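You operate a simulated robot arm through the tools that you are given. There is no shell and no other tool.

Carry out the task below with a simulated robot arm. There is one attempt and no reset: what you move stays moved.

JOB
Rivet holes 4 and 5 of the orange strip with silver rivets.
Fine: turn the blue dial to the chart's value for that colour; set both with the blue squeezer and draw the strip out again; the other holes stay empty, the blue valve open.

It is judged by the outcome, as a careful person would: the job done as asked, and still so three seconds after it is handed in. It fails if anything else is knocked over, pushed out of place, dropped, spilled or broken.

ROBOT AND FRAMES
A 7-joint arm with a three-finger gripper, fixed in place. Base frame: the origin is at the foot of the arm, x ahead of it, y to its left, z up; the work surface is at about z = 0.86. Lengths are in m, angles in rad, forces in N, time in s.
Its first joint turns from -2.897 to 2.897 rad. Payload 2.69 kg.
Tool frame: the origin (TCP) lies between the finger pads and is the grasp point; the fingertips stand 0.03 m ahead of it; z points along the fingers, y is the line along which they close. The gripper opens to 0.128 m. The gripper's body begins 0.117 m behind the TCP.
Orientation is told as [roll, pitch, yaw] about the base's x, y, z axes, in that order, counted from this pose: with the fingers straight down and closing along the base's y, the tool's x points along the base's -x, its y along +y and its z along -z.

CONTROLS
- The arm moves only by the tool jog_arm. Its argument "increments" is a list of rows, each an object of numbers (a shift or turn left out is 0, a gripper value left out holds the last): "gripper": the gripper command, from -1 (shut) to 1 (fully open), values between in proportion; "dx", "dy", "dz": the shift along the tool's x, y, z in m; "ax", "ay", "az": the turn, a rotation vector about the tool's x, y, z in degrees. In form: [{"gripper": .., "dx": .., "dy": .., "dz": .., "ax": .., "ay": .., "az": ..}, ...]. A call has 1 to 20 rows; each row is the pose to reach, as a shift and turn from the pose commanded when the call began, along the tool's axes at that moment. Rows are played at 5 a second. More than 0.05 m and 0.15 rad between two rows, or a gripper value outside its range, and nothing of the call is played. Where a pose cannot be reached the arm comes as near as it can. A force on the tool above 60 N (or 10 N above the force at the start of the call, whichever is more), or a blocked arm, ends the call early, and 0.2 s more pass. Each finger halts on what it meets, pressing with about 22 N; the grip force reading is that of the motor and also rises with nothing between the fingers. The clock runs only during rows and for 0.2 s after the last one: add rows that repeat a pose to give the fingers time. The reply holds the time, the measured pose of the TCP, the force on the tool along the base axes, the opening and the grip force, in the units named above and with some noise, with the torque about the TCP (base axes, N m) and any sound that the robot's microphone picked up.
- Cameras (640 x 400 px; columns grow to the right, rows downward): "scene" is fixed at [0.0614, 0.64, 1.4689]; the picture's right is [-0.27, -0.96, 0.00], its down [-0.51, 0.15, -0.84] and it looks along [0.81, -0.23, -0.53] (base axes); focal length 226 px, centre (320, 200). "wrist" rides on the gripper at [0.058, 0.054, -0.131] in the tool frame; the picture's right is [-0.68, 0.74, 0.00], its down [-0.62, -0.57, -0.55] and it looks along [-0.40, -0.37, 0.84] (tool axes); focal length 234 px, centre (320, 200). There is no depth. A picture from a camera that has moved, and an enlarged one, comes with that camera's place and axes in the base frame and with its lens. The place of the scene camera against the robot may be out by one fixed shift of up to 0.025 m in any direction.
- capture(camera): a new picture of that camera. It takes no simulated time.
- lift_body(by): slides the trunk up (or, below 0, down) by that many m; the arm rides with it, the base frame stays. It gives what a move gives, with no picture.
- close_up(camera, box): a new picture of the part [left, top, right, bottom] of that camera's present view, enlarged. It takes no simulated time.
- close_job(): hands the job in; it is judged then, once.

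Nothing tells you positions but the pictures and the camera data. Unless the task says otherwise, let go and move clear before handing in.

The tools are called by a JSON object that holds its "name" and its "arguments". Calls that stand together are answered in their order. jog_arm: Moves the arm, as the interface text tells. Its arguments: {"type":"object","properties":{"increments":{"type":"array","items":{"type":"object","properties":{"gripper":{"type":"number"},"dx":{"type":"number"},"dy":{"type":"number"},"dz":{"type":"number"},"ax":{"type":"number"},"ay":{"type":"number"},"az":{"type":"number"}}}}},"required":["increments"]} The other tools are called the same way: lift_body (by) slides the trunk up or down; capture (camera) takes a picture; close_up (camera, box) takes an enlarged picture of a part of a camera's view; close_job () hands the job in.

At the start:

```text
time_s: 0.0
ee_pos: [0.547, 0.2781, 1.3897]
ee_rot: [0.001, 0.001, 0.0]
ft_force: [0.6, -0.2, 0.1]
ft_torque: [-0.01, 0.02, 0.02]
width: 0.1281
grasp_force: 0.0
trunk travel left (down, up): [-0.15, 0.2]
```

scene: 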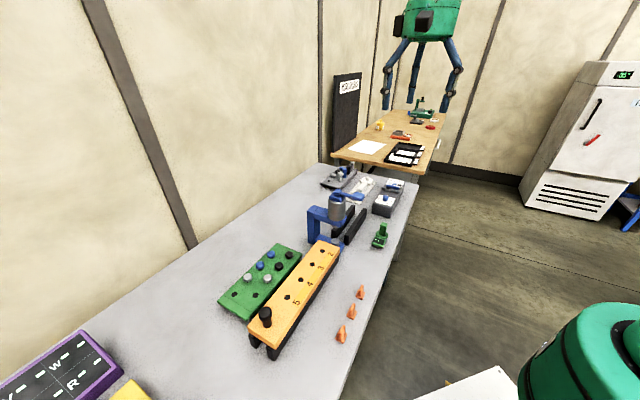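
wrist: 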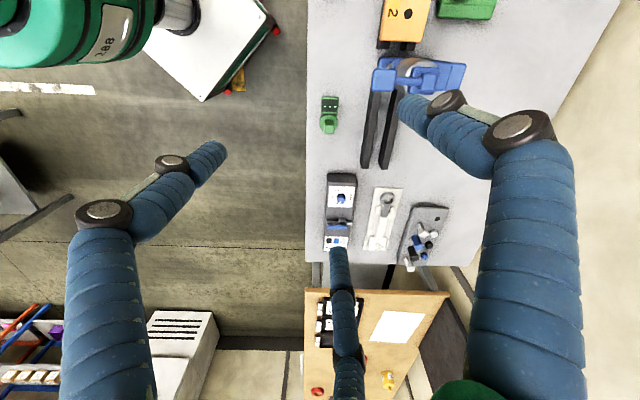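

I see a bench with an orange strip on a rail, a green block holding rivets, a blue squeezer, and some dials and valves further off. I'll look closer at each area before moving anything.

{"name": "close_up", "arguments": {"camera": "scene", "box": [210, 230, 370, 360]}}

{"name": "close_up", "arguments": {"camera": "scene", "box": [300, 160, 420, 250]}}

{"name": "close_up", "arguments": {"camera": "scene", "box": [0, 320, 160, 400]}}

{"name": "close_up", "arguments": {"camera": "wrist", "box": [300, 160, 460, 280]}}

{"name": "close_up", "arguments": {"camera": "wrist", "box": [300, 0, 520, 180]}}

{"name": "close_up", "arguments": {"camera": "scene", "box": [320, 60, 460, 180]}}

```text
3.08 times, centred on (290, 295) of scene
camera zoom: at [0.0614, 0.64, 1.4689], right [-0.27, -0.96, 0.0], down [-0.51, 0.15, -0.84], along [0.81, -0.23, -0.53], focal length 694 px, centre (412, -92)
```

zoom: 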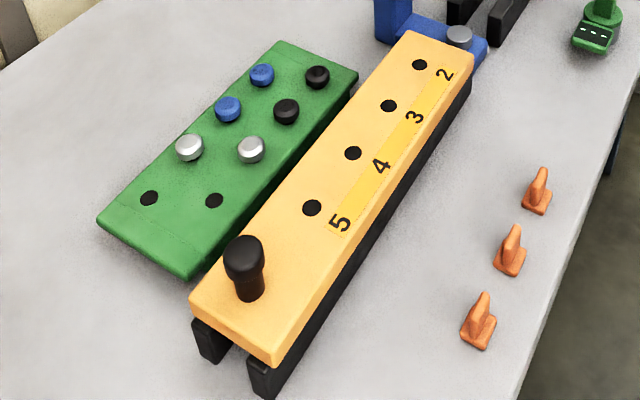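

```text
4.44 times, centred on (360, 205) of scene
camera zoom: at [0.0614, 0.64, 1.4689], right [-0.27, -0.96, 0.0], down [-0.51, 0.15, -0.84], along [0.81, -0.23, -0.53], focal length 1002 px, centre (142, 178)
```

zoom: 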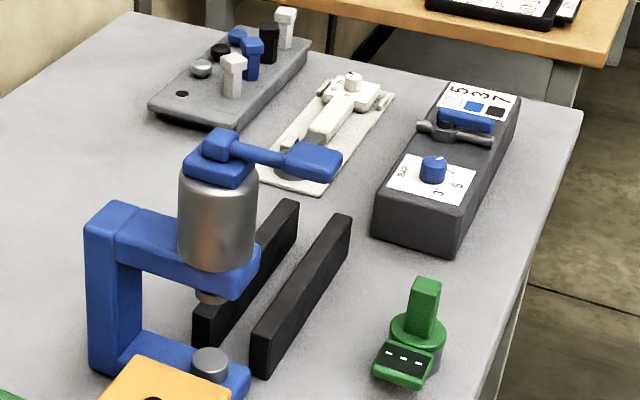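

```text
4.00 times, centred on (80, 360) of scene
camera zoom: at [0.0614, 0.64, 1.4689], right [-0.27, -0.96, 0.0], down [-0.51, 0.15, -0.84], along [0.81, -0.23, -0.53], focal length 902 px, centre (1280, -440)
```

zoom: 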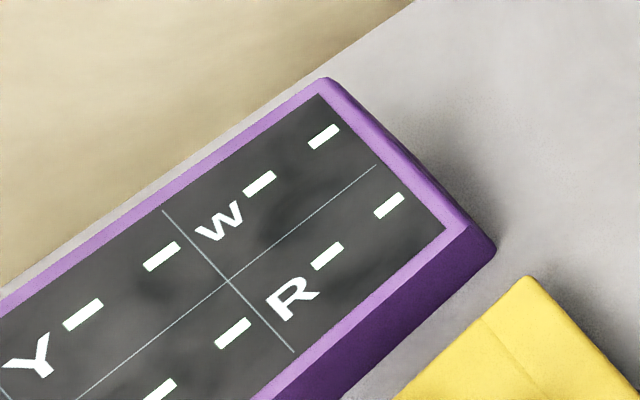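

```text
3.33 times, centred on (380, 220) of wrist
camera zoom: at [0.4881, 0.3328, 1.5195], right [0.68, 0.74, 0.0], down [0.62, -0.57, 0.55], along [0.4, -0.37, -0.84], focal length 781 px, centre (120, 133)
```

zoom: 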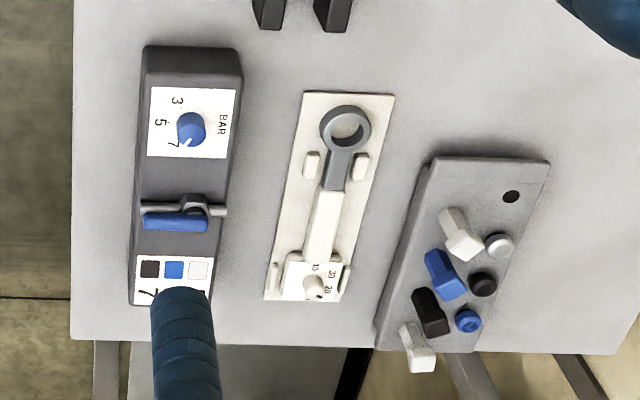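

```text
2.22 times, centred on (410, 90) of wrist
camera zoom: at [0.4881, 0.3328, 1.5195], right [0.68, 0.74, 0.0], down [0.62, -0.57, 0.55], along [0.4, -0.37, -0.84], focal length 520 px, centre (120, 444)
```

zoom: 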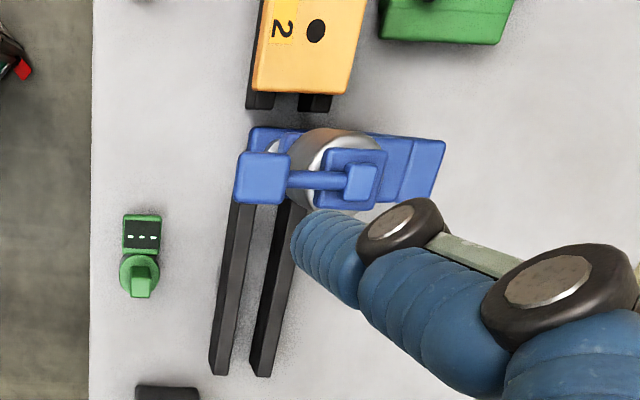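

```text
3.33 times, centred on (390, 120) of scene
camera zoom: at [0.0614, 0.64, 1.4689], right [-0.27, -0.96, 0.0], down [-0.51, 0.15, -0.84], along [0.81, -0.23, -0.53], focal length 752 px, centre (87, 467)
```

zoom: 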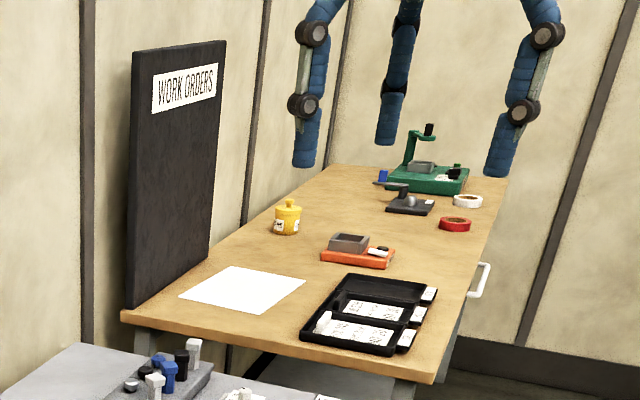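

The orange strip lies on two rails that run under the blue squeezer. The dial box has a chart reading 5/3/7 for the silver, blue and black swatches. I'll zoom in on the gripper and the dial box.

{"name": "close_up", "arguments": {"camera": "scene", "box": [360, 0, 480, 120]}}

{"name": "close_up", "arguments": {"camera": "scene", "box": [365, 172, 415, 222]}}

{"name": "close_up", "arguments": {"camera": "wrist", "box": [318, 165, 368, 255]}}

{"name": "close_up", "arguments": {"camera": "scene", "box": [300, 175, 370, 250]}}

```text
3.33 times, centred on (420, 60) of scene
camera zoom: at [0.0614, 0.64, 1.4689], right [-0.27, -0.96, 0.0], down [-0.51, 0.15, -0.84], along [0.81, -0.23, -0.53], focal length 752 px, centre (-13, 667)
```

zoom: 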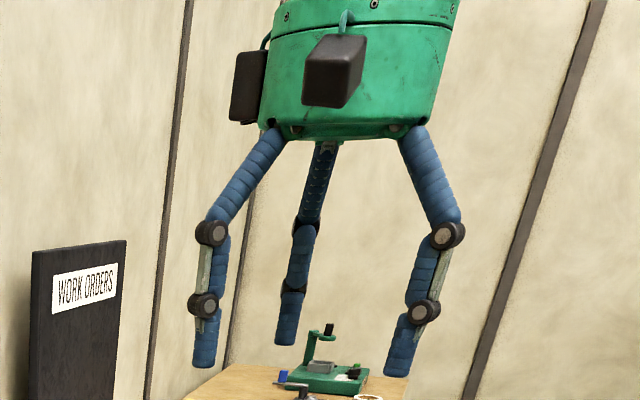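

```text
8.00 times, centred on (390, 197) of scene
camera zoom: at [0.0614, 0.64, 1.4689], right [-0.27, -0.96, 0.0], down [-0.51, 0.15, -0.84], along [0.81, -0.23, -0.53], focal length 1804 px, centre (-240, 224)
```

zoom: 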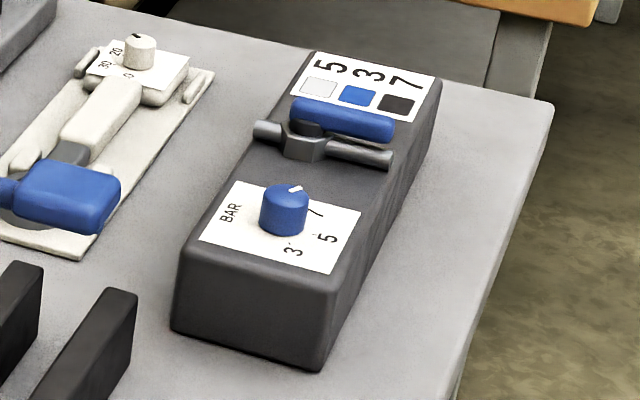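

```text
4.44 times, centred on (343, 210) of wrist
camera zoom: at [0.4881, 0.3328, 1.5195], right [0.68, 0.74, 0.0], down [0.62, -0.57, 0.55], along [0.4, -0.37, -0.84], focal length 1041 px, centre (218, 156)
```

zoom: 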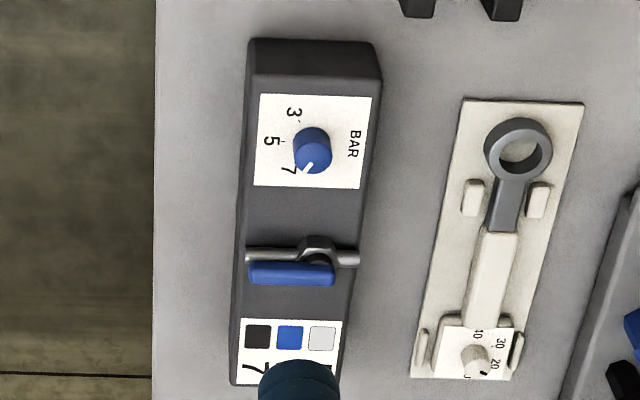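

```text
5.33 times, centred on (335, 212) of scene
camera zoom: at [0.0614, 0.64, 1.4689], right [-0.27, -0.96, 0.0], down [-0.51, 0.15, -0.84], along [0.81, -0.23, -0.53], focal length 1202 px, centre (240, 133)
```

zoom: 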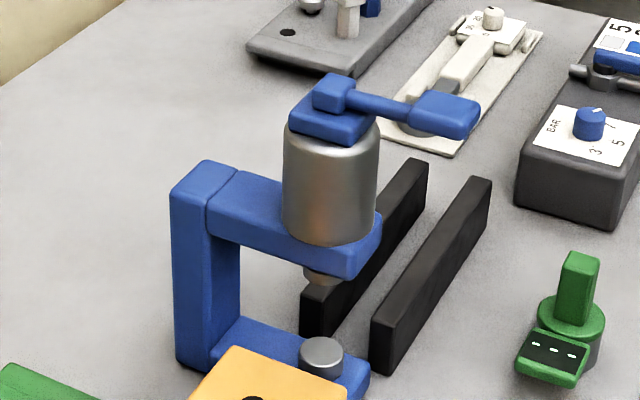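

The hand looks three-legged in the picture, which doesn't match a two-finger parallel gripper. I'll shut the gripper in free air and see how it really moves.

{"name": "jog_arm", "arguments": {"increments": [{"gripper": -1}, {"gripper": -1}, {"gripper": -1}, {"gripper": -1}]}}

{"name": "capture", "arguments": {"camera": "wrist"}}

{"name": "close_up", "arguments": {"camera": "scene", "box": [360, 0, 480, 120]}}

```text
time_s: 1.0
ee_pos: [0.5465, 0.2784, 1.3898]
ee_rot: [0.0, 0.0, 0.0]
ft_force: [0.2, 0.5, 0.8]
ft_torque: [-0.01, -0.03, 0.01]
width: 0.0023
grasp_force: 21.9
trunk travel left (down, up): [-0.15, 0.2]
```

```text
taken
camera wrist: at [0.4882, 0.3328, 1.5195], right [0.68, 0.74, 0.0], down [0.62, -0.57, 0.55], along [0.4, -0.37, -0.84], focal length 234 px, centre (320, 200)
```

wrist: 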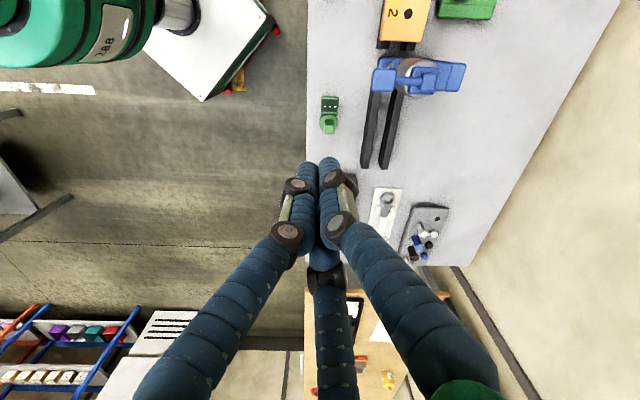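

```text
3.33 times, centred on (420, 60) of scene
camera zoom: at [0.0614, 0.64, 1.4689], right [-0.27, -0.96, 0.0], down [-0.51, 0.15, -0.84], along [0.81, -0.23, -0.53], focal length 752 px, centre (-13, 667)
```

zoom: 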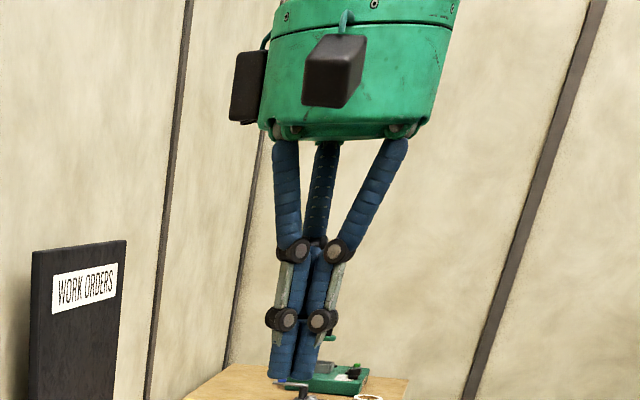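

Only the picture shows three legs; shut, they meet at the TCP. The strip and rails run at about -45° in the base frame, so I'll bring the wrist camera over the strip for a nearer look.

{"name": "jog_arm", "arguments": {"increments": [{"gripper": 1, "dx": 0.0163, "dy": 0.0357, "dz": 0.0211}, {"gripper": 1, "dx": 0.0326, "dy": 0.0714, "dz": 0.0422}, {"gripper": 1, "dx": 0.0488, "dy": 0.107, "dz": 0.0633}, {"gripper": 1, "dx": 0.0651, "dy": 0.143, "dz": 0.0844}, {"gripper": 1, "dx": 0.0814, "dy": 0.1787, "dz": 0.1056}, {"gripper": 1, "dx": 0.0977, "dy": 0.2144, "dz": 0.1267}, {"gripper": 1, "dx": 0.114, "dy": 0.25, "dz": 0.1478}, {"gripper": 1, "dx": 0.1302, "dy": 0.2859, "dz": 0.1689}, {"gripper": 1, "dx": 0.1465, "dy": 0.3216, "dz": 0.19}, {"gripper": 1, "dx": 0.1465, "dy": 0.3216, "dz": 0.19}]}}

{"name": "capture", "arguments": {"camera": "wrist"}}

{"name": "capture", "arguments": {"camera": "scene"}}

```text
time_s: 3.2
ee_pos: [0.3971, 0.603, 1.1962]
ee_rot: [0.0, 0.0, 0.0]
ft_force: [0.1, 0.4, 0.0]
ft_torque: [-0.05, 0.0, 0.01]
width: 0.1278
grasp_force: 0.1
trunk travel left (down, up): [-0.15, 0.2]
```

```text
taken
camera wrist: at [0.3394, 0.6571, 1.3268], right [0.68, 0.74, 0.0], down [0.62, -0.57, 0.55], along [0.4, -0.37, -0.84], focal length 234 px, centre (320, 200)
```

wrist: 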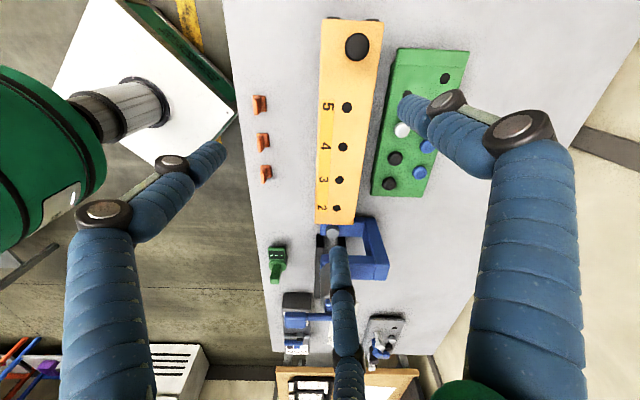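

```text
taken
```

scene: 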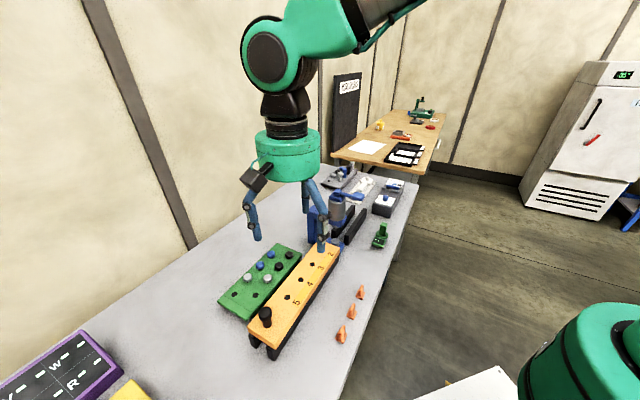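

The strip, knob, holes and green rivet block are all in view. I'll zoom in on each to measure them.

{"name": "close_up", "arguments": {"camera": "wrist", "box": [280, 10, 440, 110]}}

{"name": "close_up", "arguments": {"camera": "wrist", "box": [280, 110, 440, 210]}}

{"name": "close_up", "arguments": {"camera": "wrist", "box": [260, 200, 420, 300]}}

{"name": "close_up", "arguments": {"camera": "wrist", "box": [260, 280, 420, 380]}}

```text
4.00 times, centred on (360, 60) of wrist
camera zoom: at [0.3394, 0.6571, 1.3268], right [0.68, 0.74, 0.0], down [0.62, -0.57, 0.55], along [0.4, -0.37, -0.84], focal length 937 px, centre (160, 760)
```

zoom: 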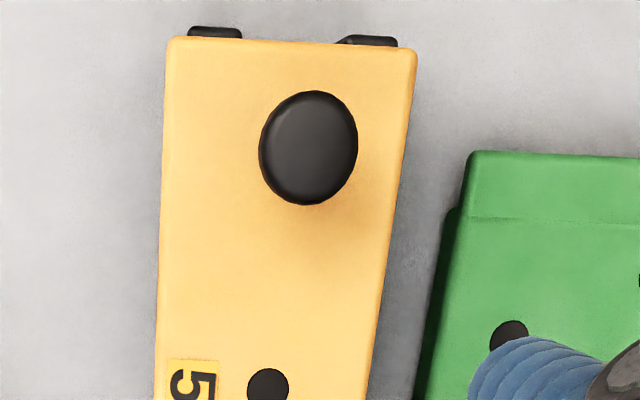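

```text
4.00 times, centred on (360, 160) of wrist
camera zoom: at [0.3394, 0.6571, 1.3268], right [0.68, 0.74, 0.0], down [0.62, -0.57, 0.55], along [0.4, -0.37, -0.84], focal length 937 px, centre (160, 360)
```

zoom: 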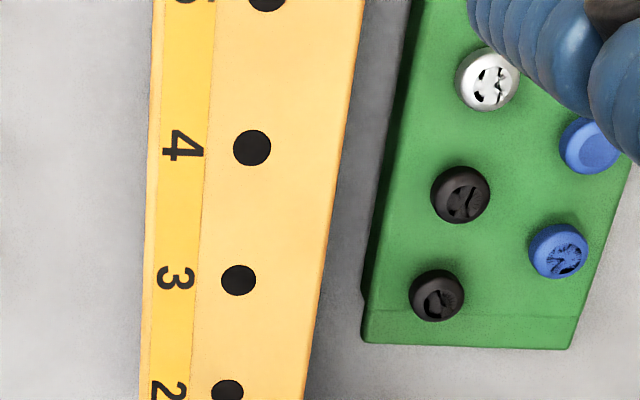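

```text
4.00 times, centred on (340, 250) of wrist
camera zoom: at [0.3394, 0.6571, 1.3268], right [0.68, 0.74, 0.0], down [0.62, -0.57, 0.55], along [0.4, -0.37, -0.84], focal length 937 px, centre (240, 0)
```

zoom: 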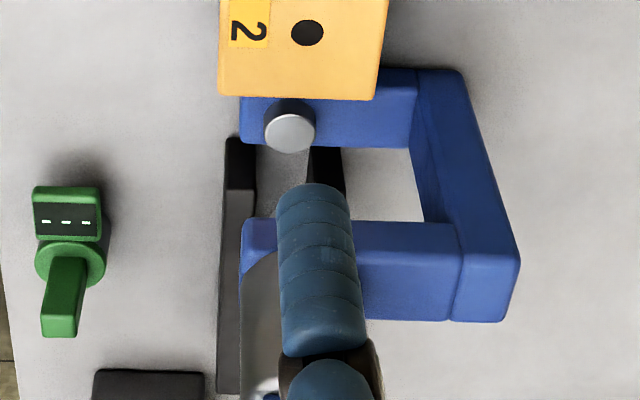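

```text
4.00 times, centred on (340, 330) of wrist
camera zoom: at [0.3394, 0.6571, 1.3268], right [0.68, 0.74, 0.0], down [0.62, -0.57, 0.55], along [0.4, -0.37, -0.84], focal length 937 px, centre (240, -320)
```

zoom: 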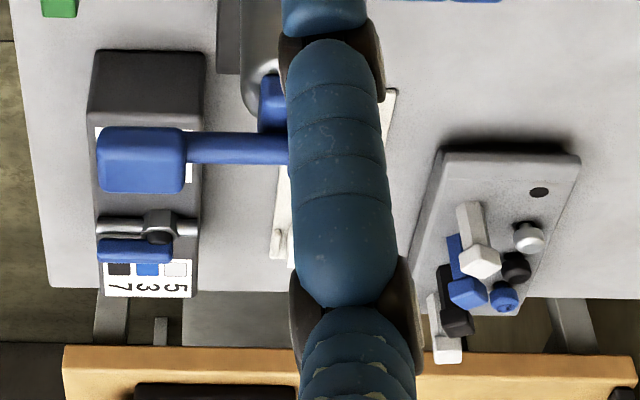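

Triangulating from the two views puts the strip top at z≈0.937. Hole 5 is near (0.426, 0.636), hole 4 near (0.473, 0.588), and the anvil near (0.63, 0.43). I'll look at the squeezer and lever from nearer next.

{"name": "jog_arm", "arguments": {"increments": [{"gripper": 1, "dx": -0.0375, "dy": -0.0245, "dz": -0.006}, {"gripper": 1, "dx": -0.075, "dy": -0.049, "dz": -0.012}, {"gripper": 1, "dx": -0.1125, "dy": -0.0735, "dz": -0.018}, {"gripper": 1, "dx": -0.15, "dy": -0.098, "dz": -0.024}, {"gripper": 1, "dx": -0.15, "dy": -0.098, "dz": -0.024}]}}

{"name": "capture", "arguments": {"camera": "wrist"}}

{"name": "close_up", "arguments": {"camera": "wrist", "box": [220, 120, 420, 245]}}

```text
time_s: 4.4
ee_pos: [0.5497, 0.501, 1.2225]
ee_rot: [-0.001, 0.0, 0.001]
ft_force: [0.8, -0.6, -0.6]
ft_torque: [0.06, 0.09, -0.02]
width: 0.128
grasp_force: 0.1
trunk travel left (down, up): [-0.15, 0.2]
```

```text
taken
camera wrist: at [0.4921, 0.5556, 1.3531], right [0.68, 0.74, 0.0], down [0.62, -0.57, 0.55], along [0.4, -0.37, -0.84], focal length 234 px, centre (320, 200)
```

wrist: 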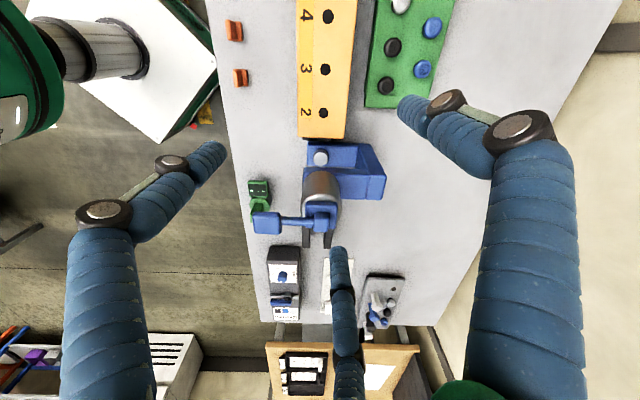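

```text
3.20 times, centred on (320, 182) of wrist
camera zoom: at [0.4921, 0.5556, 1.3531], right [0.68, 0.74, 0.0], down [0.62, -0.57, 0.55], along [0.4, -0.37, -0.84], focal length 749 px, centre (320, 256)
```

zoom: 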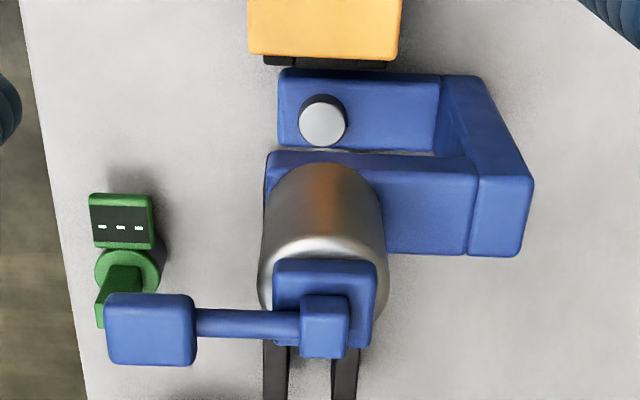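

The squeezer is a C-frame with a cylinder and a top lever, whose paddle is near (0.585, 0.377, 1.117). The dial top is near (0.813, 0.12, 0.927), so I'll go there high over the squeezer and take a close look.

{"name": "jog_arm", "arguments": {"increments": [{"gripper": 1, "dx": -0.0203, "dy": -0.0324, "dz": -0.0125}, {"gripper": 1, "dx": -0.0406, "dy": -0.0648, "dz": -0.025}, {"gripper": 1, "dx": -0.0608, "dy": -0.0972, "dz": -0.0375}, {"gripper": 1, "dx": -0.0811, "dy": -0.1296, "dz": -0.0375}, {"gripper": 1, "dx": -0.1014, "dy": -0.162, "dz": -0.0375}, {"gripper": 1, "dx": -0.1217, "dy": -0.1944, "dz": -0.0375}, {"gripper": 1, "dx": -0.142, "dy": -0.2268, "dz": -0.0375}, {"gripper": 1, "dx": -0.1622, "dy": -0.2592, "dz": -0.0375}, {"gripper": 1, "dx": -0.1825, "dy": -0.2916, "dz": -0.0375}, {"gripper": 1, "dx": -0.2028, "dy": -0.324, "dz": -0.0375}, {"gripper": 1, "dx": -0.2028, "dy": -0.324, "dz": 0.0039}, {"gripper": 1, "dx": -0.2028, "dy": -0.324, "dz": 0.0453}, {"gripper": 1, "dx": -0.2028, "dy": -0.324, "dz": 0.0867}, {"gripper": 1, "dx": -0.2028, "dy": -0.324, "dz": 0.1281}, {"gripper": 1, "dx": -0.2028, "dy": -0.324, "dz": 0.1695}, {"gripper": 1, "dx": -0.2028, "dy": -0.324, "dz": 0.1695}]}}

{"name": "capture", "arguments": {"camera": "wrist"}}

{"name": "close_up", "arguments": {"camera": "wrist", "box": [240, 120, 400, 220]}}

{"name": "capture", "arguments": {"camera": "scene"}}

```text
time_s: 7.8
ee_pos: [0.7513, 0.1794, 1.0538]
ee_rot: [0.0, 0.001, 0.0]
ft_force: [0.3, -0.2, 0.0]
ft_torque: [-0.02, 0.03, -0.01]
width: 0.1278
grasp_force: 0.1
trunk travel left (down, up): [-0.15, 0.2]
```

```text
taken
camera wrist: at [0.6939, 0.2331, 1.1846], right [0.68, 0.74, 0.0], down [0.62, -0.57, 0.55], along [0.4, -0.37, -0.84], focal length 234 px, centre (320, 200)
```

wrist: 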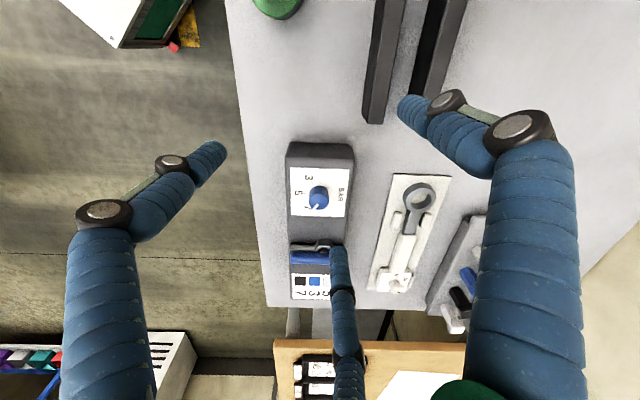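

```text
4.00 times, centred on (320, 170) of wrist
camera zoom: at [0.6939, 0.2331, 1.1846], right [0.68, 0.74, 0.0], down [0.62, -0.57, 0.55], along [0.4, -0.37, -0.84], focal length 937 px, centre (320, 320)
```

zoom: 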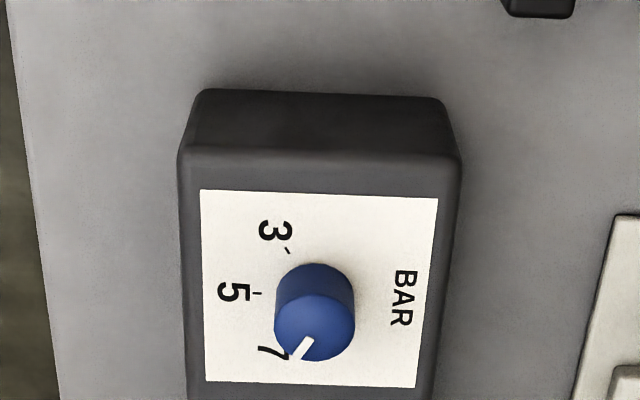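

```text
taken
```

scene: 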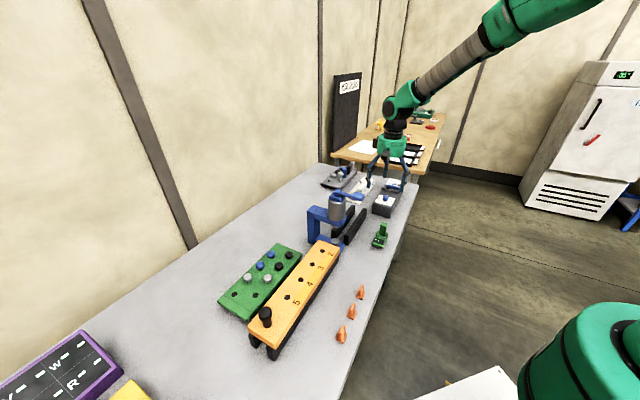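

The chart says 5 for silver, and the dial pointer is at 7 now. The turn is about 60° clockwise seen from above. I'll take a second view from over the dial to fix its position and height.

{"name": "jog_arm", "arguments": {"increments": [{"gripper": 1, "dx": -0.0334, "dy": -0.0312, "dz": 0.01}, {"gripper": 1, "dx": -0.0667, "dy": -0.0624, "dz": 0.015}, {"gripper": 1, "dx": -0.0667, "dy": -0.0624, "dz": 0.015}]}}

{"name": "capture", "arguments": {"camera": "wrist"}}

{"name": "close_up", "arguments": {"camera": "wrist", "box": [240, 50, 400, 150]}}

{"name": "close_up", "arguments": {"camera": "wrist", "box": [240, 140, 400, 240]}}

```text
time_s: 8.6
ee_pos: [0.8197, 0.1133, 1.0391]
ee_rot: [0.001, 0.002, 0.0]
ft_force: [0.9, -0.9, 0.0]
ft_torque: [0.07, 0.07, 0.0]
width: 0.128
grasp_force: 0.1
trunk travel left (down, up): [-0.15, 0.2]
```

```text
taken
camera wrist: at [0.7624, 0.168, 1.1706], right [0.68, 0.74, 0.0], down [0.62, -0.57, 0.55], along [0.4, -0.37, -0.84], focal length 234 px, centre (320, 200)
```

wrist: 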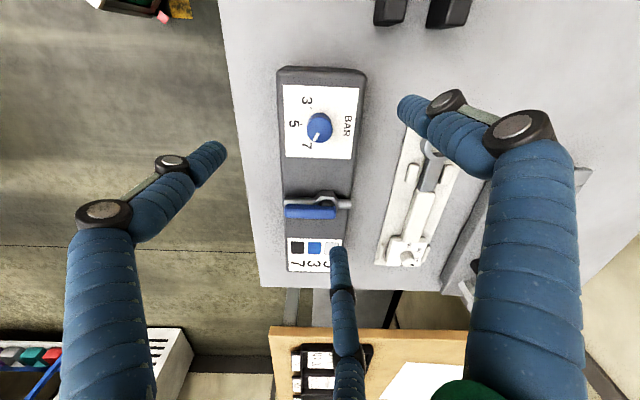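

```text
4.00 times, centred on (320, 100) of wrist
camera zoom: at [0.7624, 0.168, 1.1706], right [0.68, 0.74, 0.0], down [0.62, -0.57, 0.55], along [0.4, -0.37, -0.84], focal length 937 px, centre (320, 600)
```

zoom: 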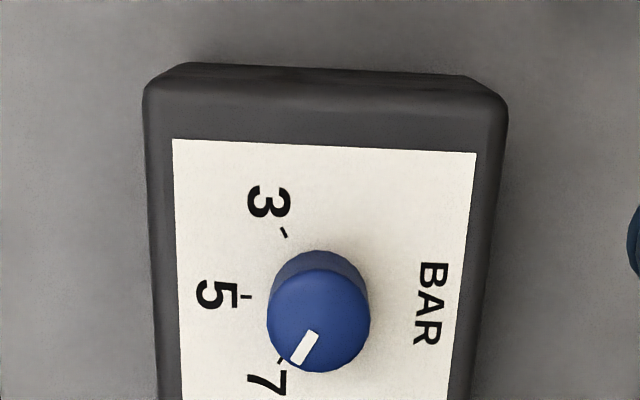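

```text
4.00 times, centred on (320, 190) of wrist
camera zoom: at [0.7624, 0.168, 1.1706], right [0.68, 0.74, 0.0], down [0.62, -0.57, 0.55], along [0.4, -0.37, -0.84], focal length 937 px, centre (320, 240)
```

zoom: 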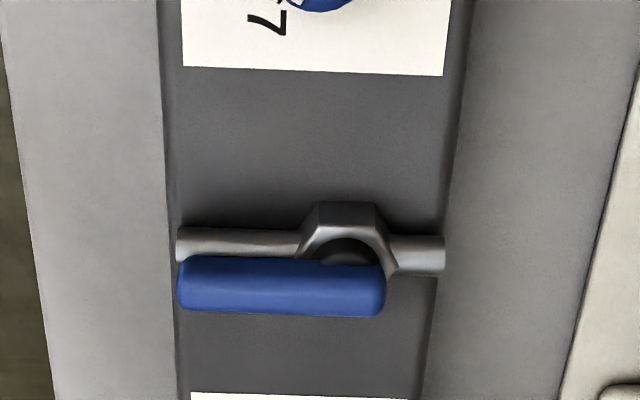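

The valve handle lies parallel to its pipe, so it is open and I'll leave it alone. The dial centre is about (0.814, 0.121), with ticks roughly 58–60° apart. I'll centre over it with a narrower opening and descend partway.

{"name": "jog_arm", "arguments": {"increments": [{"gripper": 0.0, "dx": 0.0053, "dy": 0.008, "dz": 0.0}, {"gripper": -0.1, "dx": 0.0053, "dy": 0.008, "dz": 0.03}, {"gripper": -0.1, "dx": 0.0053, "dy": 0.008, "dz": 0.055}, {"gripper": -0.1, "dx": 0.0053, "dy": 0.008, "dz": 0.055}]}}

{"name": "capture", "arguments": {"camera": "wrist"}}

{"name": "close_up", "arguments": {"camera": "wrist", "box": [240, 80, 400, 180]}}

{"name": "close_up", "arguments": {"camera": "scene", "box": [350, 140, 430, 220]}}

```text
time_s: 9.6
ee_pos: [0.8137, 0.1239, 0.984]
ee_rot: [0.001, 0.0, 0.0]
ft_force: [0.6, 0.5, 0.3]
ft_torque: [0.02, 0.04, 0.01]
width: 0.0577
grasp_force: 0.0
trunk travel left (down, up): [-0.15, 0.2]
```

```text
taken
camera wrist: at [0.7564, 0.1786, 1.1145], right [0.68, 0.74, 0.0], down [0.62, -0.57, 0.55], along [0.4, -0.37, -0.84], focal length 234 px, centre (320, 200)
```

wrist: 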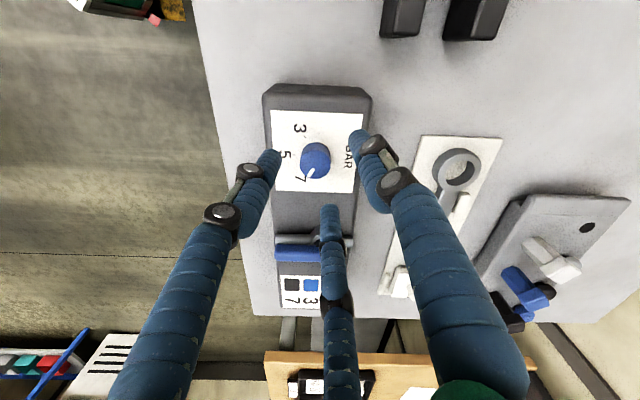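

```text
4.00 times, centred on (320, 130) of wrist
camera zoom: at [0.7564, 0.1786, 1.1145], right [0.68, 0.74, 0.0], down [0.62, -0.57, 0.55], along [0.4, -0.37, -0.84], focal length 937 px, centre (320, 480)
```

zoom: 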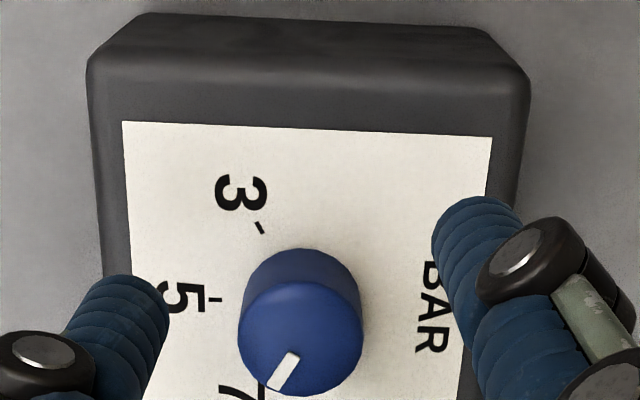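

```text
5.00 times, centred on (390, 180) of scene
camera zoom: at [0.0614, 0.64, 1.4689], right [-0.27, -0.96, 0.0], down [-0.51, 0.15, -0.84], along [0.81, -0.23, -0.53], focal length 1127 px, centre (-30, 300)
```

zoom: 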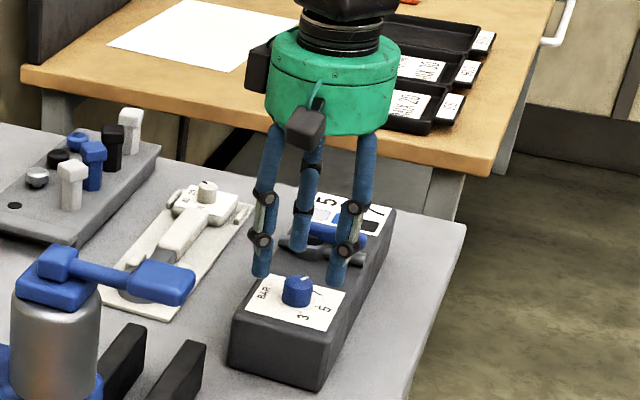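

The dial top centre checks out at (0.814, 0.120, 0.935), so I need about 4 mm of y correction. I'll descend around the knob, then close on it.

{"name": "jog_arm", "arguments": {"increments": [{"gripper": -0.1, "dx": 0.0, "dy": -0.004, "dz": 0.01}, {"gripper": -0.1, "dx": 0.0, "dy": -0.004, "dz": 0.02}, {"gripper": -0.1, "dx": 0.0, "dy": -0.004, "dz": 0.031}, {"gripper": -0.1, "dx": 0.0, "dy": -0.004, "dz": 0.031}]}}

{"name": "capture", "arguments": {"camera": "wrist"}}

{"name": "close_up", "arguments": {"camera": "wrist", "box": [240, 100, 400, 200]}}

```text
time_s: 10.6
ee_pos: [0.8159, 0.1188, 0.9525]
ee_rot: [0.001, 0.0, -0.001]
ft_force: [0.1, 0.0, 0.3]
ft_torque: [0.0, 0.0, -0.01]
width: 0.0575
grasp_force: 0.0
trunk travel left (down, up): [-0.15, 0.2]
```

```text
taken
camera wrist: at [0.7568, 0.1736, 1.0834], right [0.68, 0.74, 0.0], down [0.62, -0.57, 0.55], along [0.4, -0.37, -0.84], focal length 234 px, centre (320, 200)
```

wrist: 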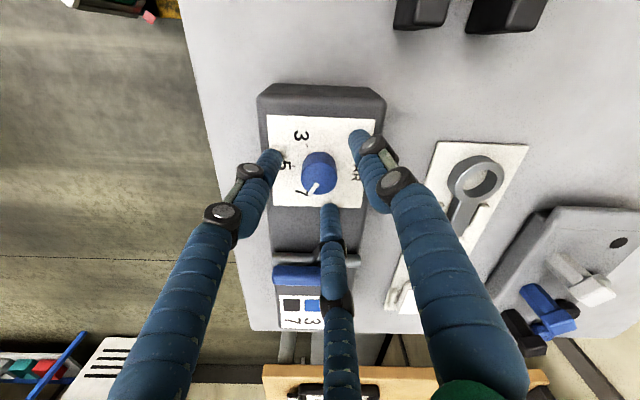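

```text
4.00 times, centred on (320, 150) of wrist
camera zoom: at [0.7568, 0.1736, 1.0834], right [0.68, 0.74, 0.0], down [0.62, -0.57, 0.55], along [0.4, -0.37, -0.84], focal length 937 px, centre (320, 400)
```

zoom: 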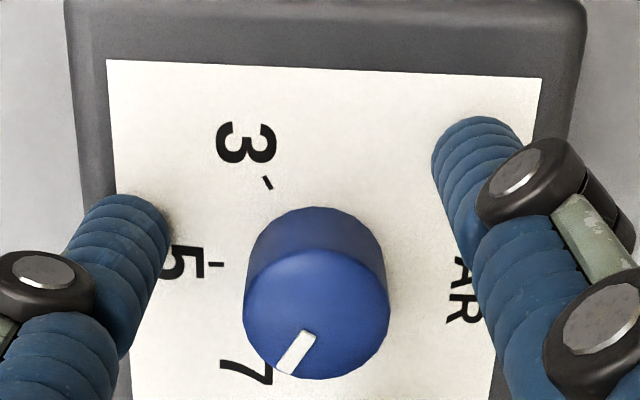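

The knob is centred between the fingers with no contact force. I'll close on it first and check the grip.

{"name": "jog_arm", "arguments": {"increments": [{"gripper": -0.4}, {"gripper": -0.7}, {"gripper": -1}, {"gripper": -1}]}}

{"name": "close_up", "arguments": {"camera": "wrist", "box": [240, 100, 400, 200]}}

```text
time_s: 11.6
ee_pos: [0.8133, 0.1199, 0.9541]
ee_rot: [0.0, 0.001, -0.001]
ft_force: [-15.4, 13.5, 2.0]
ft_torque: [0.7, 0.81, -0.09]
width: 0.0252
grasp_force: 45.0
trunk travel left (down, up): [-0.15, 0.2]
```

```text
4.00 times, centred on (320, 150) of wrist
camera zoom: at [0.7552, 0.1745, 1.0832], right [0.68, 0.74, 0.0], down [0.62, -0.57, 0.55], along [0.4, -0.37, -0.84], focal length 937 px, centre (320, 400)
```

zoom: 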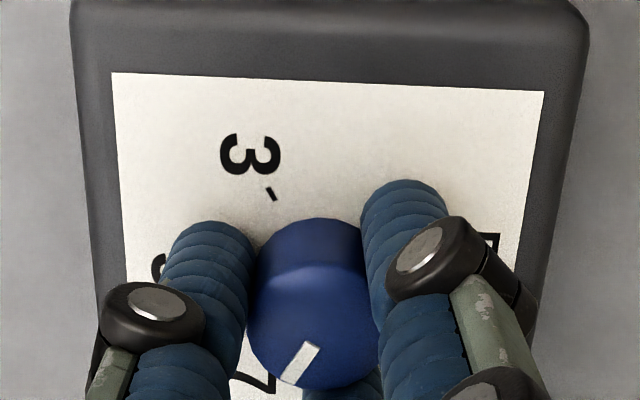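

The knob is gripped at 0.025 m, but a sideways force of about 20 N shows I'm off by 2–3 mm toward (-x, +y). All three legs seem to be real contacts. I'll ease the commanded position that way before turning.

{"name": "jog_arm", "arguments": {"increments": [{"gripper": -1, "dx": 0.001, "dy": 0.001}, {"gripper": -1, "dx": 0.002, "dy": 0.0018}, {"gripper": -1, "dx": 0.002, "dy": 0.0018}]}}

```text
time_s: 12.4
ee_pos: [0.8128, 0.1198, 0.9525]
ee_rot: [0.0, 0.001, 0.0]
ft_force: [1.2, -7.9, -7.6]
ft_torque: [-0.59, -0.48, -0.13]
width: 0.0249
grasp_force: 44.8
trunk travel left (down, up): [-0.15, 0.2]
```

The sideways force has mostly gone. I'll turn the knob 20° clockwise first and check that it follows.

{"name": "jog_arm", "arguments": {"increments": [{"gripper": -1, "dy": -0.0005, "az": 5}, {"gripper": -1, "dy": -0.0005, "az": 10}, {"gripper": -1, "dy": -0.0005, "az": 15}, {"gripper": -1, "dy": -0.0005, "az": 20}]}}

{"name": "close_up", "arguments": {"camera": "wrist", "box": [240, 100, 400, 200]}}

```text
time_s: 13.4
ee_pos: [0.8129, 0.1203, 0.9531]
ee_rot: [0.002, 0.0, -0.35]
ft_force: [8.3, -11.0, -6.9]
ft_torque: [-0.36, -0.24, 0.0]
width: 0.0248
grasp_force: 44.6
trunk travel left (down, up): [-0.15, 0.2]
```

```text
4.00 times, centred on (320, 150) of wrist
camera zoom: at [0.7768, 0.1914, 1.0832], right [0.89, 0.46, 0.0], down [0.38, -0.74, 0.55], along [0.25, -0.49, -0.84], focal length 937 px, centre (320, 400)
```

zoom: 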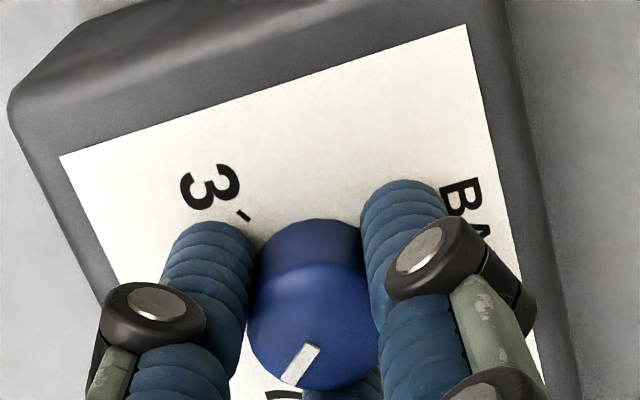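

The knob is following the gripper. I'll turn the other 40°, relieving the small side force on the way.

{"name": "jog_arm", "arguments": {"increments": [{"gripper": -1, "dx": -0.0012, "dy": -0.0006, "az": 5}, {"gripper": -1, "dx": -0.0012, "dy": -0.0006, "az": 10}, {"gripper": -1, "dx": -0.0012, "dy": -0.0006, "az": 15}, {"gripper": -1, "dx": -0.0012, "dy": -0.0006, "az": 20}, {"gripper": -1, "dx": -0.0012, "dy": -0.0006, "az": 25}, {"gripper": -1, "dx": -0.0012, "dy": -0.0006, "az": 30}, {"gripper": -1, "dx": -0.0012, "dy": -0.0006, "az": 35}, {"gripper": -1, "dx": -0.0012, "dy": -0.0006, "az": 39.5}, {"gripper": -1, "dx": -0.0012, "dy": -0.0006, "az": 39.5}]}}

{"name": "capture", "arguments": {"camera": "wrist"}}

{"name": "close_up", "arguments": {"camera": "wrist", "box": [240, 100, 400, 200]}}

```text
time_s: 15.4
ee_pos: [0.8128, 0.1214, 0.9524]
ee_rot: [0.003, 0.0, -1.041]
ft_force: [2.8, 4.0, 13.4]
ft_torque: [0.16, 0.09, -0.04]
width: 0.0251
grasp_force: 44.5
trunk travel left (down, up): [-0.15, 0.2]
```

```text
taken
camera wrist: at [0.8297, 0.1984, 1.0832], right [0.98, -0.21, 0.0], down [-0.18, -0.82, 0.55], along [-0.11, -0.54, -0.84], focal length 234 px, centre (320, 200)
```

wrist: 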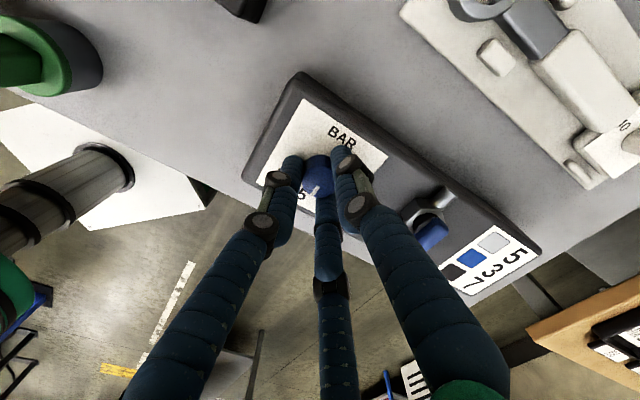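

```text
4.00 times, centred on (320, 150) of wrist
camera zoom: at [0.8297, 0.1984, 1.0832], right [0.98, -0.21, 0.0], down [-0.18, -0.82, 0.55], along [-0.11, -0.54, -0.84], focal length 937 px, centre (320, 400)
```

zoom: 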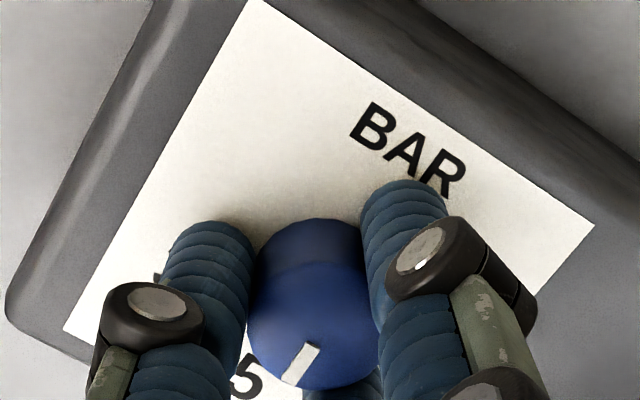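

The chart reads clearly here: silver 5, blue 3, black 7. The pointer now sits at 5, so I'll let go, rise and check.

{"name": "jog_arm", "arguments": {"increments": [{"gripper": -0.6}, {"gripper": -0.1}, {"gripper": -0.1}, {"gripper": -0.1, "dz": -0.03}, {"gripper": -0.1, "dz": -0.07}, {"gripper": -0.1, "dz": -0.07}]}}

{"name": "capture", "arguments": {"camera": "wrist"}}

{"name": "close_up", "arguments": {"camera": "wrist", "box": [240, 60, 400, 160]}}

```text
time_s: 16.8
ee_pos: [0.8124, 0.1219, 1.022]
ee_rot: [0.001, 0.0, -1.039]
ft_force: [-0.1, -0.6, 0.6]
ft_torque: [0.01, -0.06, 0.01]
width: 0.0576
grasp_force: 0.0
trunk travel left (down, up): [-0.15, 0.2]
```

```text
taken
camera wrist: at [0.8286, 0.2004, 1.1533], right [0.98, -0.21, 0.0], down [-0.18, -0.82, 0.55], along [-0.11, -0.54, -0.84], focal length 234 px, centre (320, 200)
```

wrist: 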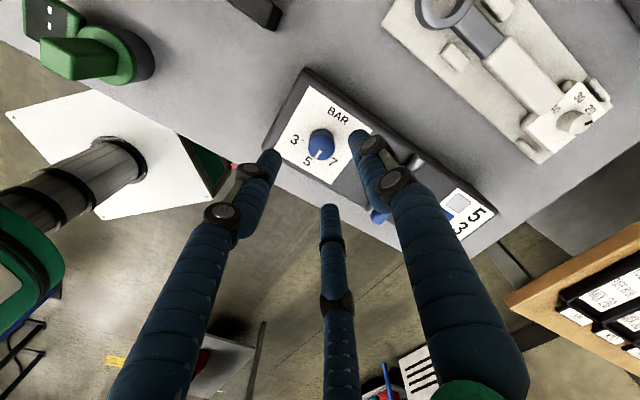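

```text
4.00 times, centred on (320, 110) of wrist
camera zoom: at [0.8286, 0.2004, 1.1533], right [0.98, -0.21, 0.0], down [-0.18, -0.82, 0.55], along [-0.11, -0.54, -0.84], focal length 937 px, centre (320, 560)
```

zoom: 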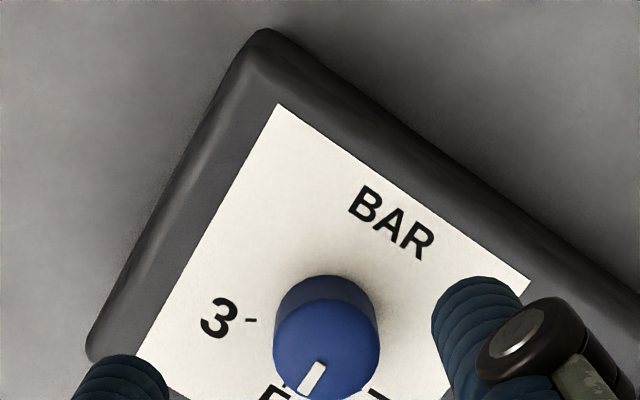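

I need a view with the 5 tick unobstructed.

{"name": "close_up", "arguments": {"camera": "wrist", "box": [280, 110, 360, 180]}}

{"name": "close_up", "arguments": {"camera": "scene", "box": [365, 180, 405, 215]}}

```text
5.71 times, centred on (320, 145) of wrist
camera zoom: at [0.8286, 0.2004, 1.1533], right [0.98, -0.21, 0.0], down [-0.18, -0.82, 0.55], along [-0.11, -0.54, -0.84], focal length 1338 px, centre (320, 514)
```

zoom: 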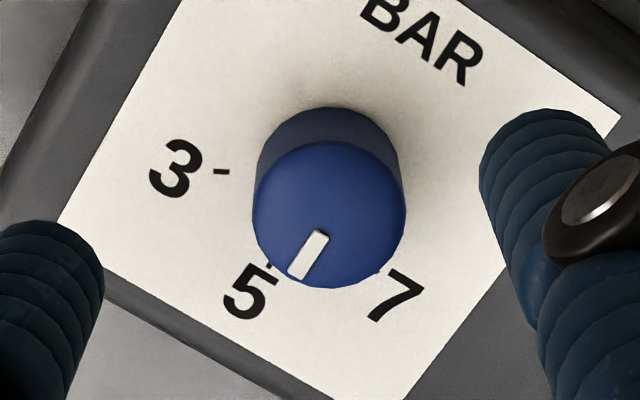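

```text
11.43 times, centred on (385, 198) of scene
camera zoom: at [0.0614, 0.64, 1.4689], right [-0.27, -0.96, 0.0], down [-0.51, 0.15, -0.84], along [0.81, -0.23, -0.53], focal length 2577 px, centre (-423, 229)
```

zoom: 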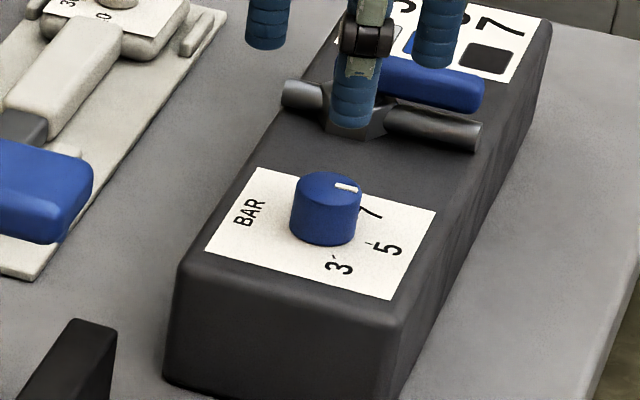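

The pointer is at about 231° against the 5 tick at about 224°, so it needs roughly 7° more clockwise. I'll regrip and look at how the knob sits before turning.

{"name": "jog_arm", "arguments": {"increments": [{"gripper": -0.1, "dz": 0.035}, {"gripper": -0.1, "dz": 0.069}, {"gripper": -0.1, "dz": 0.069}]}}

{"name": "close_up", "arguments": {"camera": "wrist", "box": [270, 130, 366, 190]}}

{"name": "jog_arm", "arguments": {"increments": [{"gripper": -0.5}, {"gripper": -1}, {"gripper": -1}, {"gripper": -1}]}}

{"name": "close_up", "arguments": {"camera": "wrist", "box": [270, 130, 366, 190]}}

```text
time_s: 17.6
ee_pos: [0.814, 0.1188, 0.9519]
ee_rot: [0.001, -0.001, -1.038]
ft_force: [1.0, -0.4, -0.1]
ft_torque: [0.02, 0.02, 0.02]
width: 0.0579
grasp_force: 0.0
trunk travel left (down, up): [-0.15, 0.2]
```

```text
6.67 times, centred on (318, 160) of wrist
camera zoom: at [0.8305, 0.1975, 1.0822], right [0.98, -0.21, 0.0], down [-0.17, -0.82, 0.55], along [-0.12, -0.54, -0.84], focal length 1561 px, centre (333, 467)
```

zoom: 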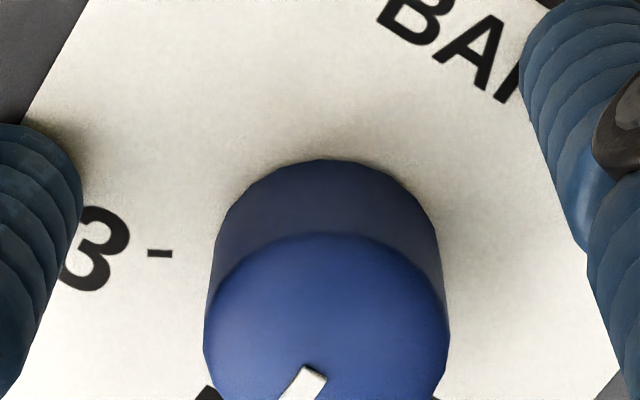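

```text
time_s: 18.6
ee_pos: [0.8122, 0.1198, 0.9528]
ee_rot: [0.001, 0.0, -1.037]
ft_force: [-0.5, 13.3, -0.9]
ft_torque: [0.55, -0.01, -0.05]
width: 0.0252
grasp_force: 45.5
trunk travel left (down, up): [-0.15, 0.2]
```

```text
6.67 times, centred on (318, 160) of wrist
camera zoom: at [0.8299, 0.1984, 1.0828], right [0.98, -0.21, 0.0], down [-0.17, -0.82, 0.55], along [-0.11, -0.54, -0.84], focal length 1561 px, centre (333, 467)
```

zoom: 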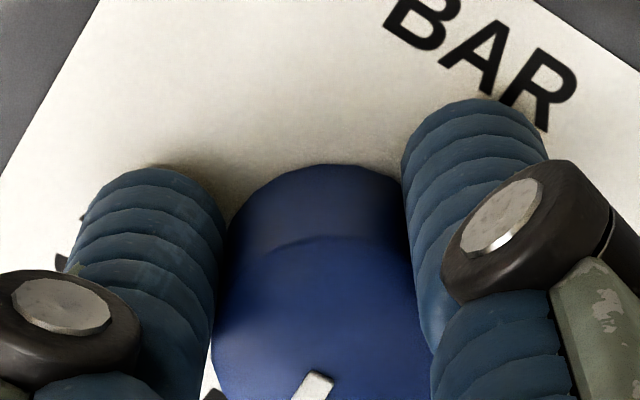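

{"name": "jog_arm", "arguments": {"increments": [{"gripper": -1, "az": 4}, {"gripper": -1, "az": 8}, {"gripper": -1, "az": 11}, {"gripper": -1, "az": 11}]}}

{"name": "close_up", "arguments": {"camera": "wrist", "box": [260, 130, 372, 200]}}

{"name": "jog_arm", "arguments": {"increments": [{"gripper": -0.8}, {"gripper": -0.5}, {"gripper": -0.1}, {"gripper": -0.1}, {"gripper": -0.1, "dz": -0.03}, {"gripper": -0.1, "dz": -0.07}, {"gripper": -0.1, "dz": -0.07}]}}

{"name": "close_up", "arguments": {"camera": "wrist", "box": [280, 110, 360, 180]}}

```text
time_s: 19.6
ee_pos: [0.8132, 0.1201, 0.9527]
ee_rot: [-0.004, 0.0, -1.231]
ft_force: [-0.3, 14.4, -7.3]
ft_torque: [0.43, 0.04, 0.02]
width: 0.025
grasp_force: 44.9
trunk travel left (down, up): [-0.15, 0.2]
```

```text
5.71 times, centred on (316, 165) of wrist
camera zoom: at [0.8446, 0.1938, 1.0828], right [0.92, -0.39, 0.0], down [-0.33, -0.77, 0.55], along [-0.22, -0.51, -0.84], focal length 1338 px, centre (343, 400)
```

zoom: 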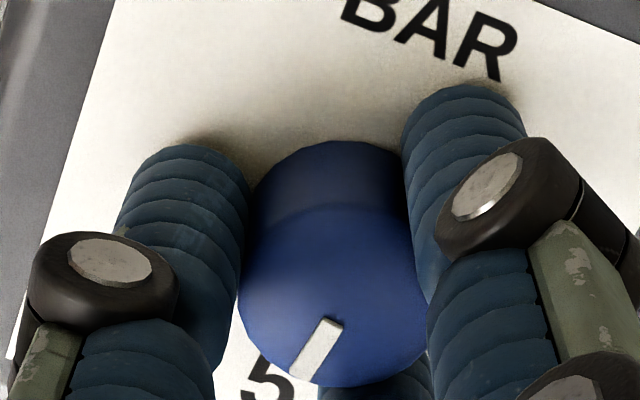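

```text
time_s: 21.2
ee_pos: [0.8124, 0.1203, 1.0251]
ee_rot: [0.0, 0.001, -1.23]
ft_force: [-0.1, 0.9, 0.5]
ft_torque: [0.05, -0.06, -0.01]
width: 0.0578
grasp_force: 0.2
trunk travel left (down, up): [-0.15, 0.2]
```

```text
5.71 times, centred on (320, 145) of wrist
camera zoom: at [0.8436, 0.194, 1.1558], right [0.92, -0.39, 0.0], down [-0.33, -0.77, 0.55], along [-0.21, -0.5, -0.84], focal length 1338 px, centre (320, 514)
```

zoom: 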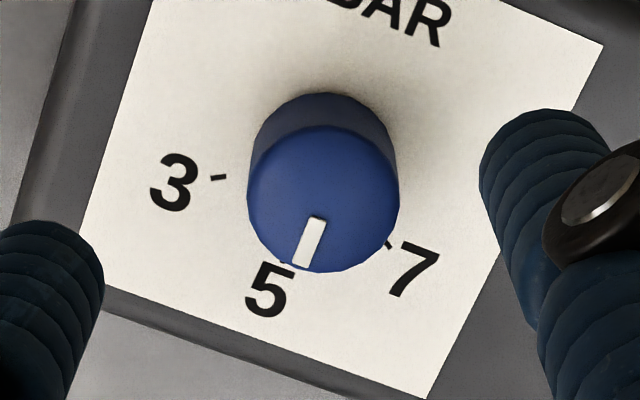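

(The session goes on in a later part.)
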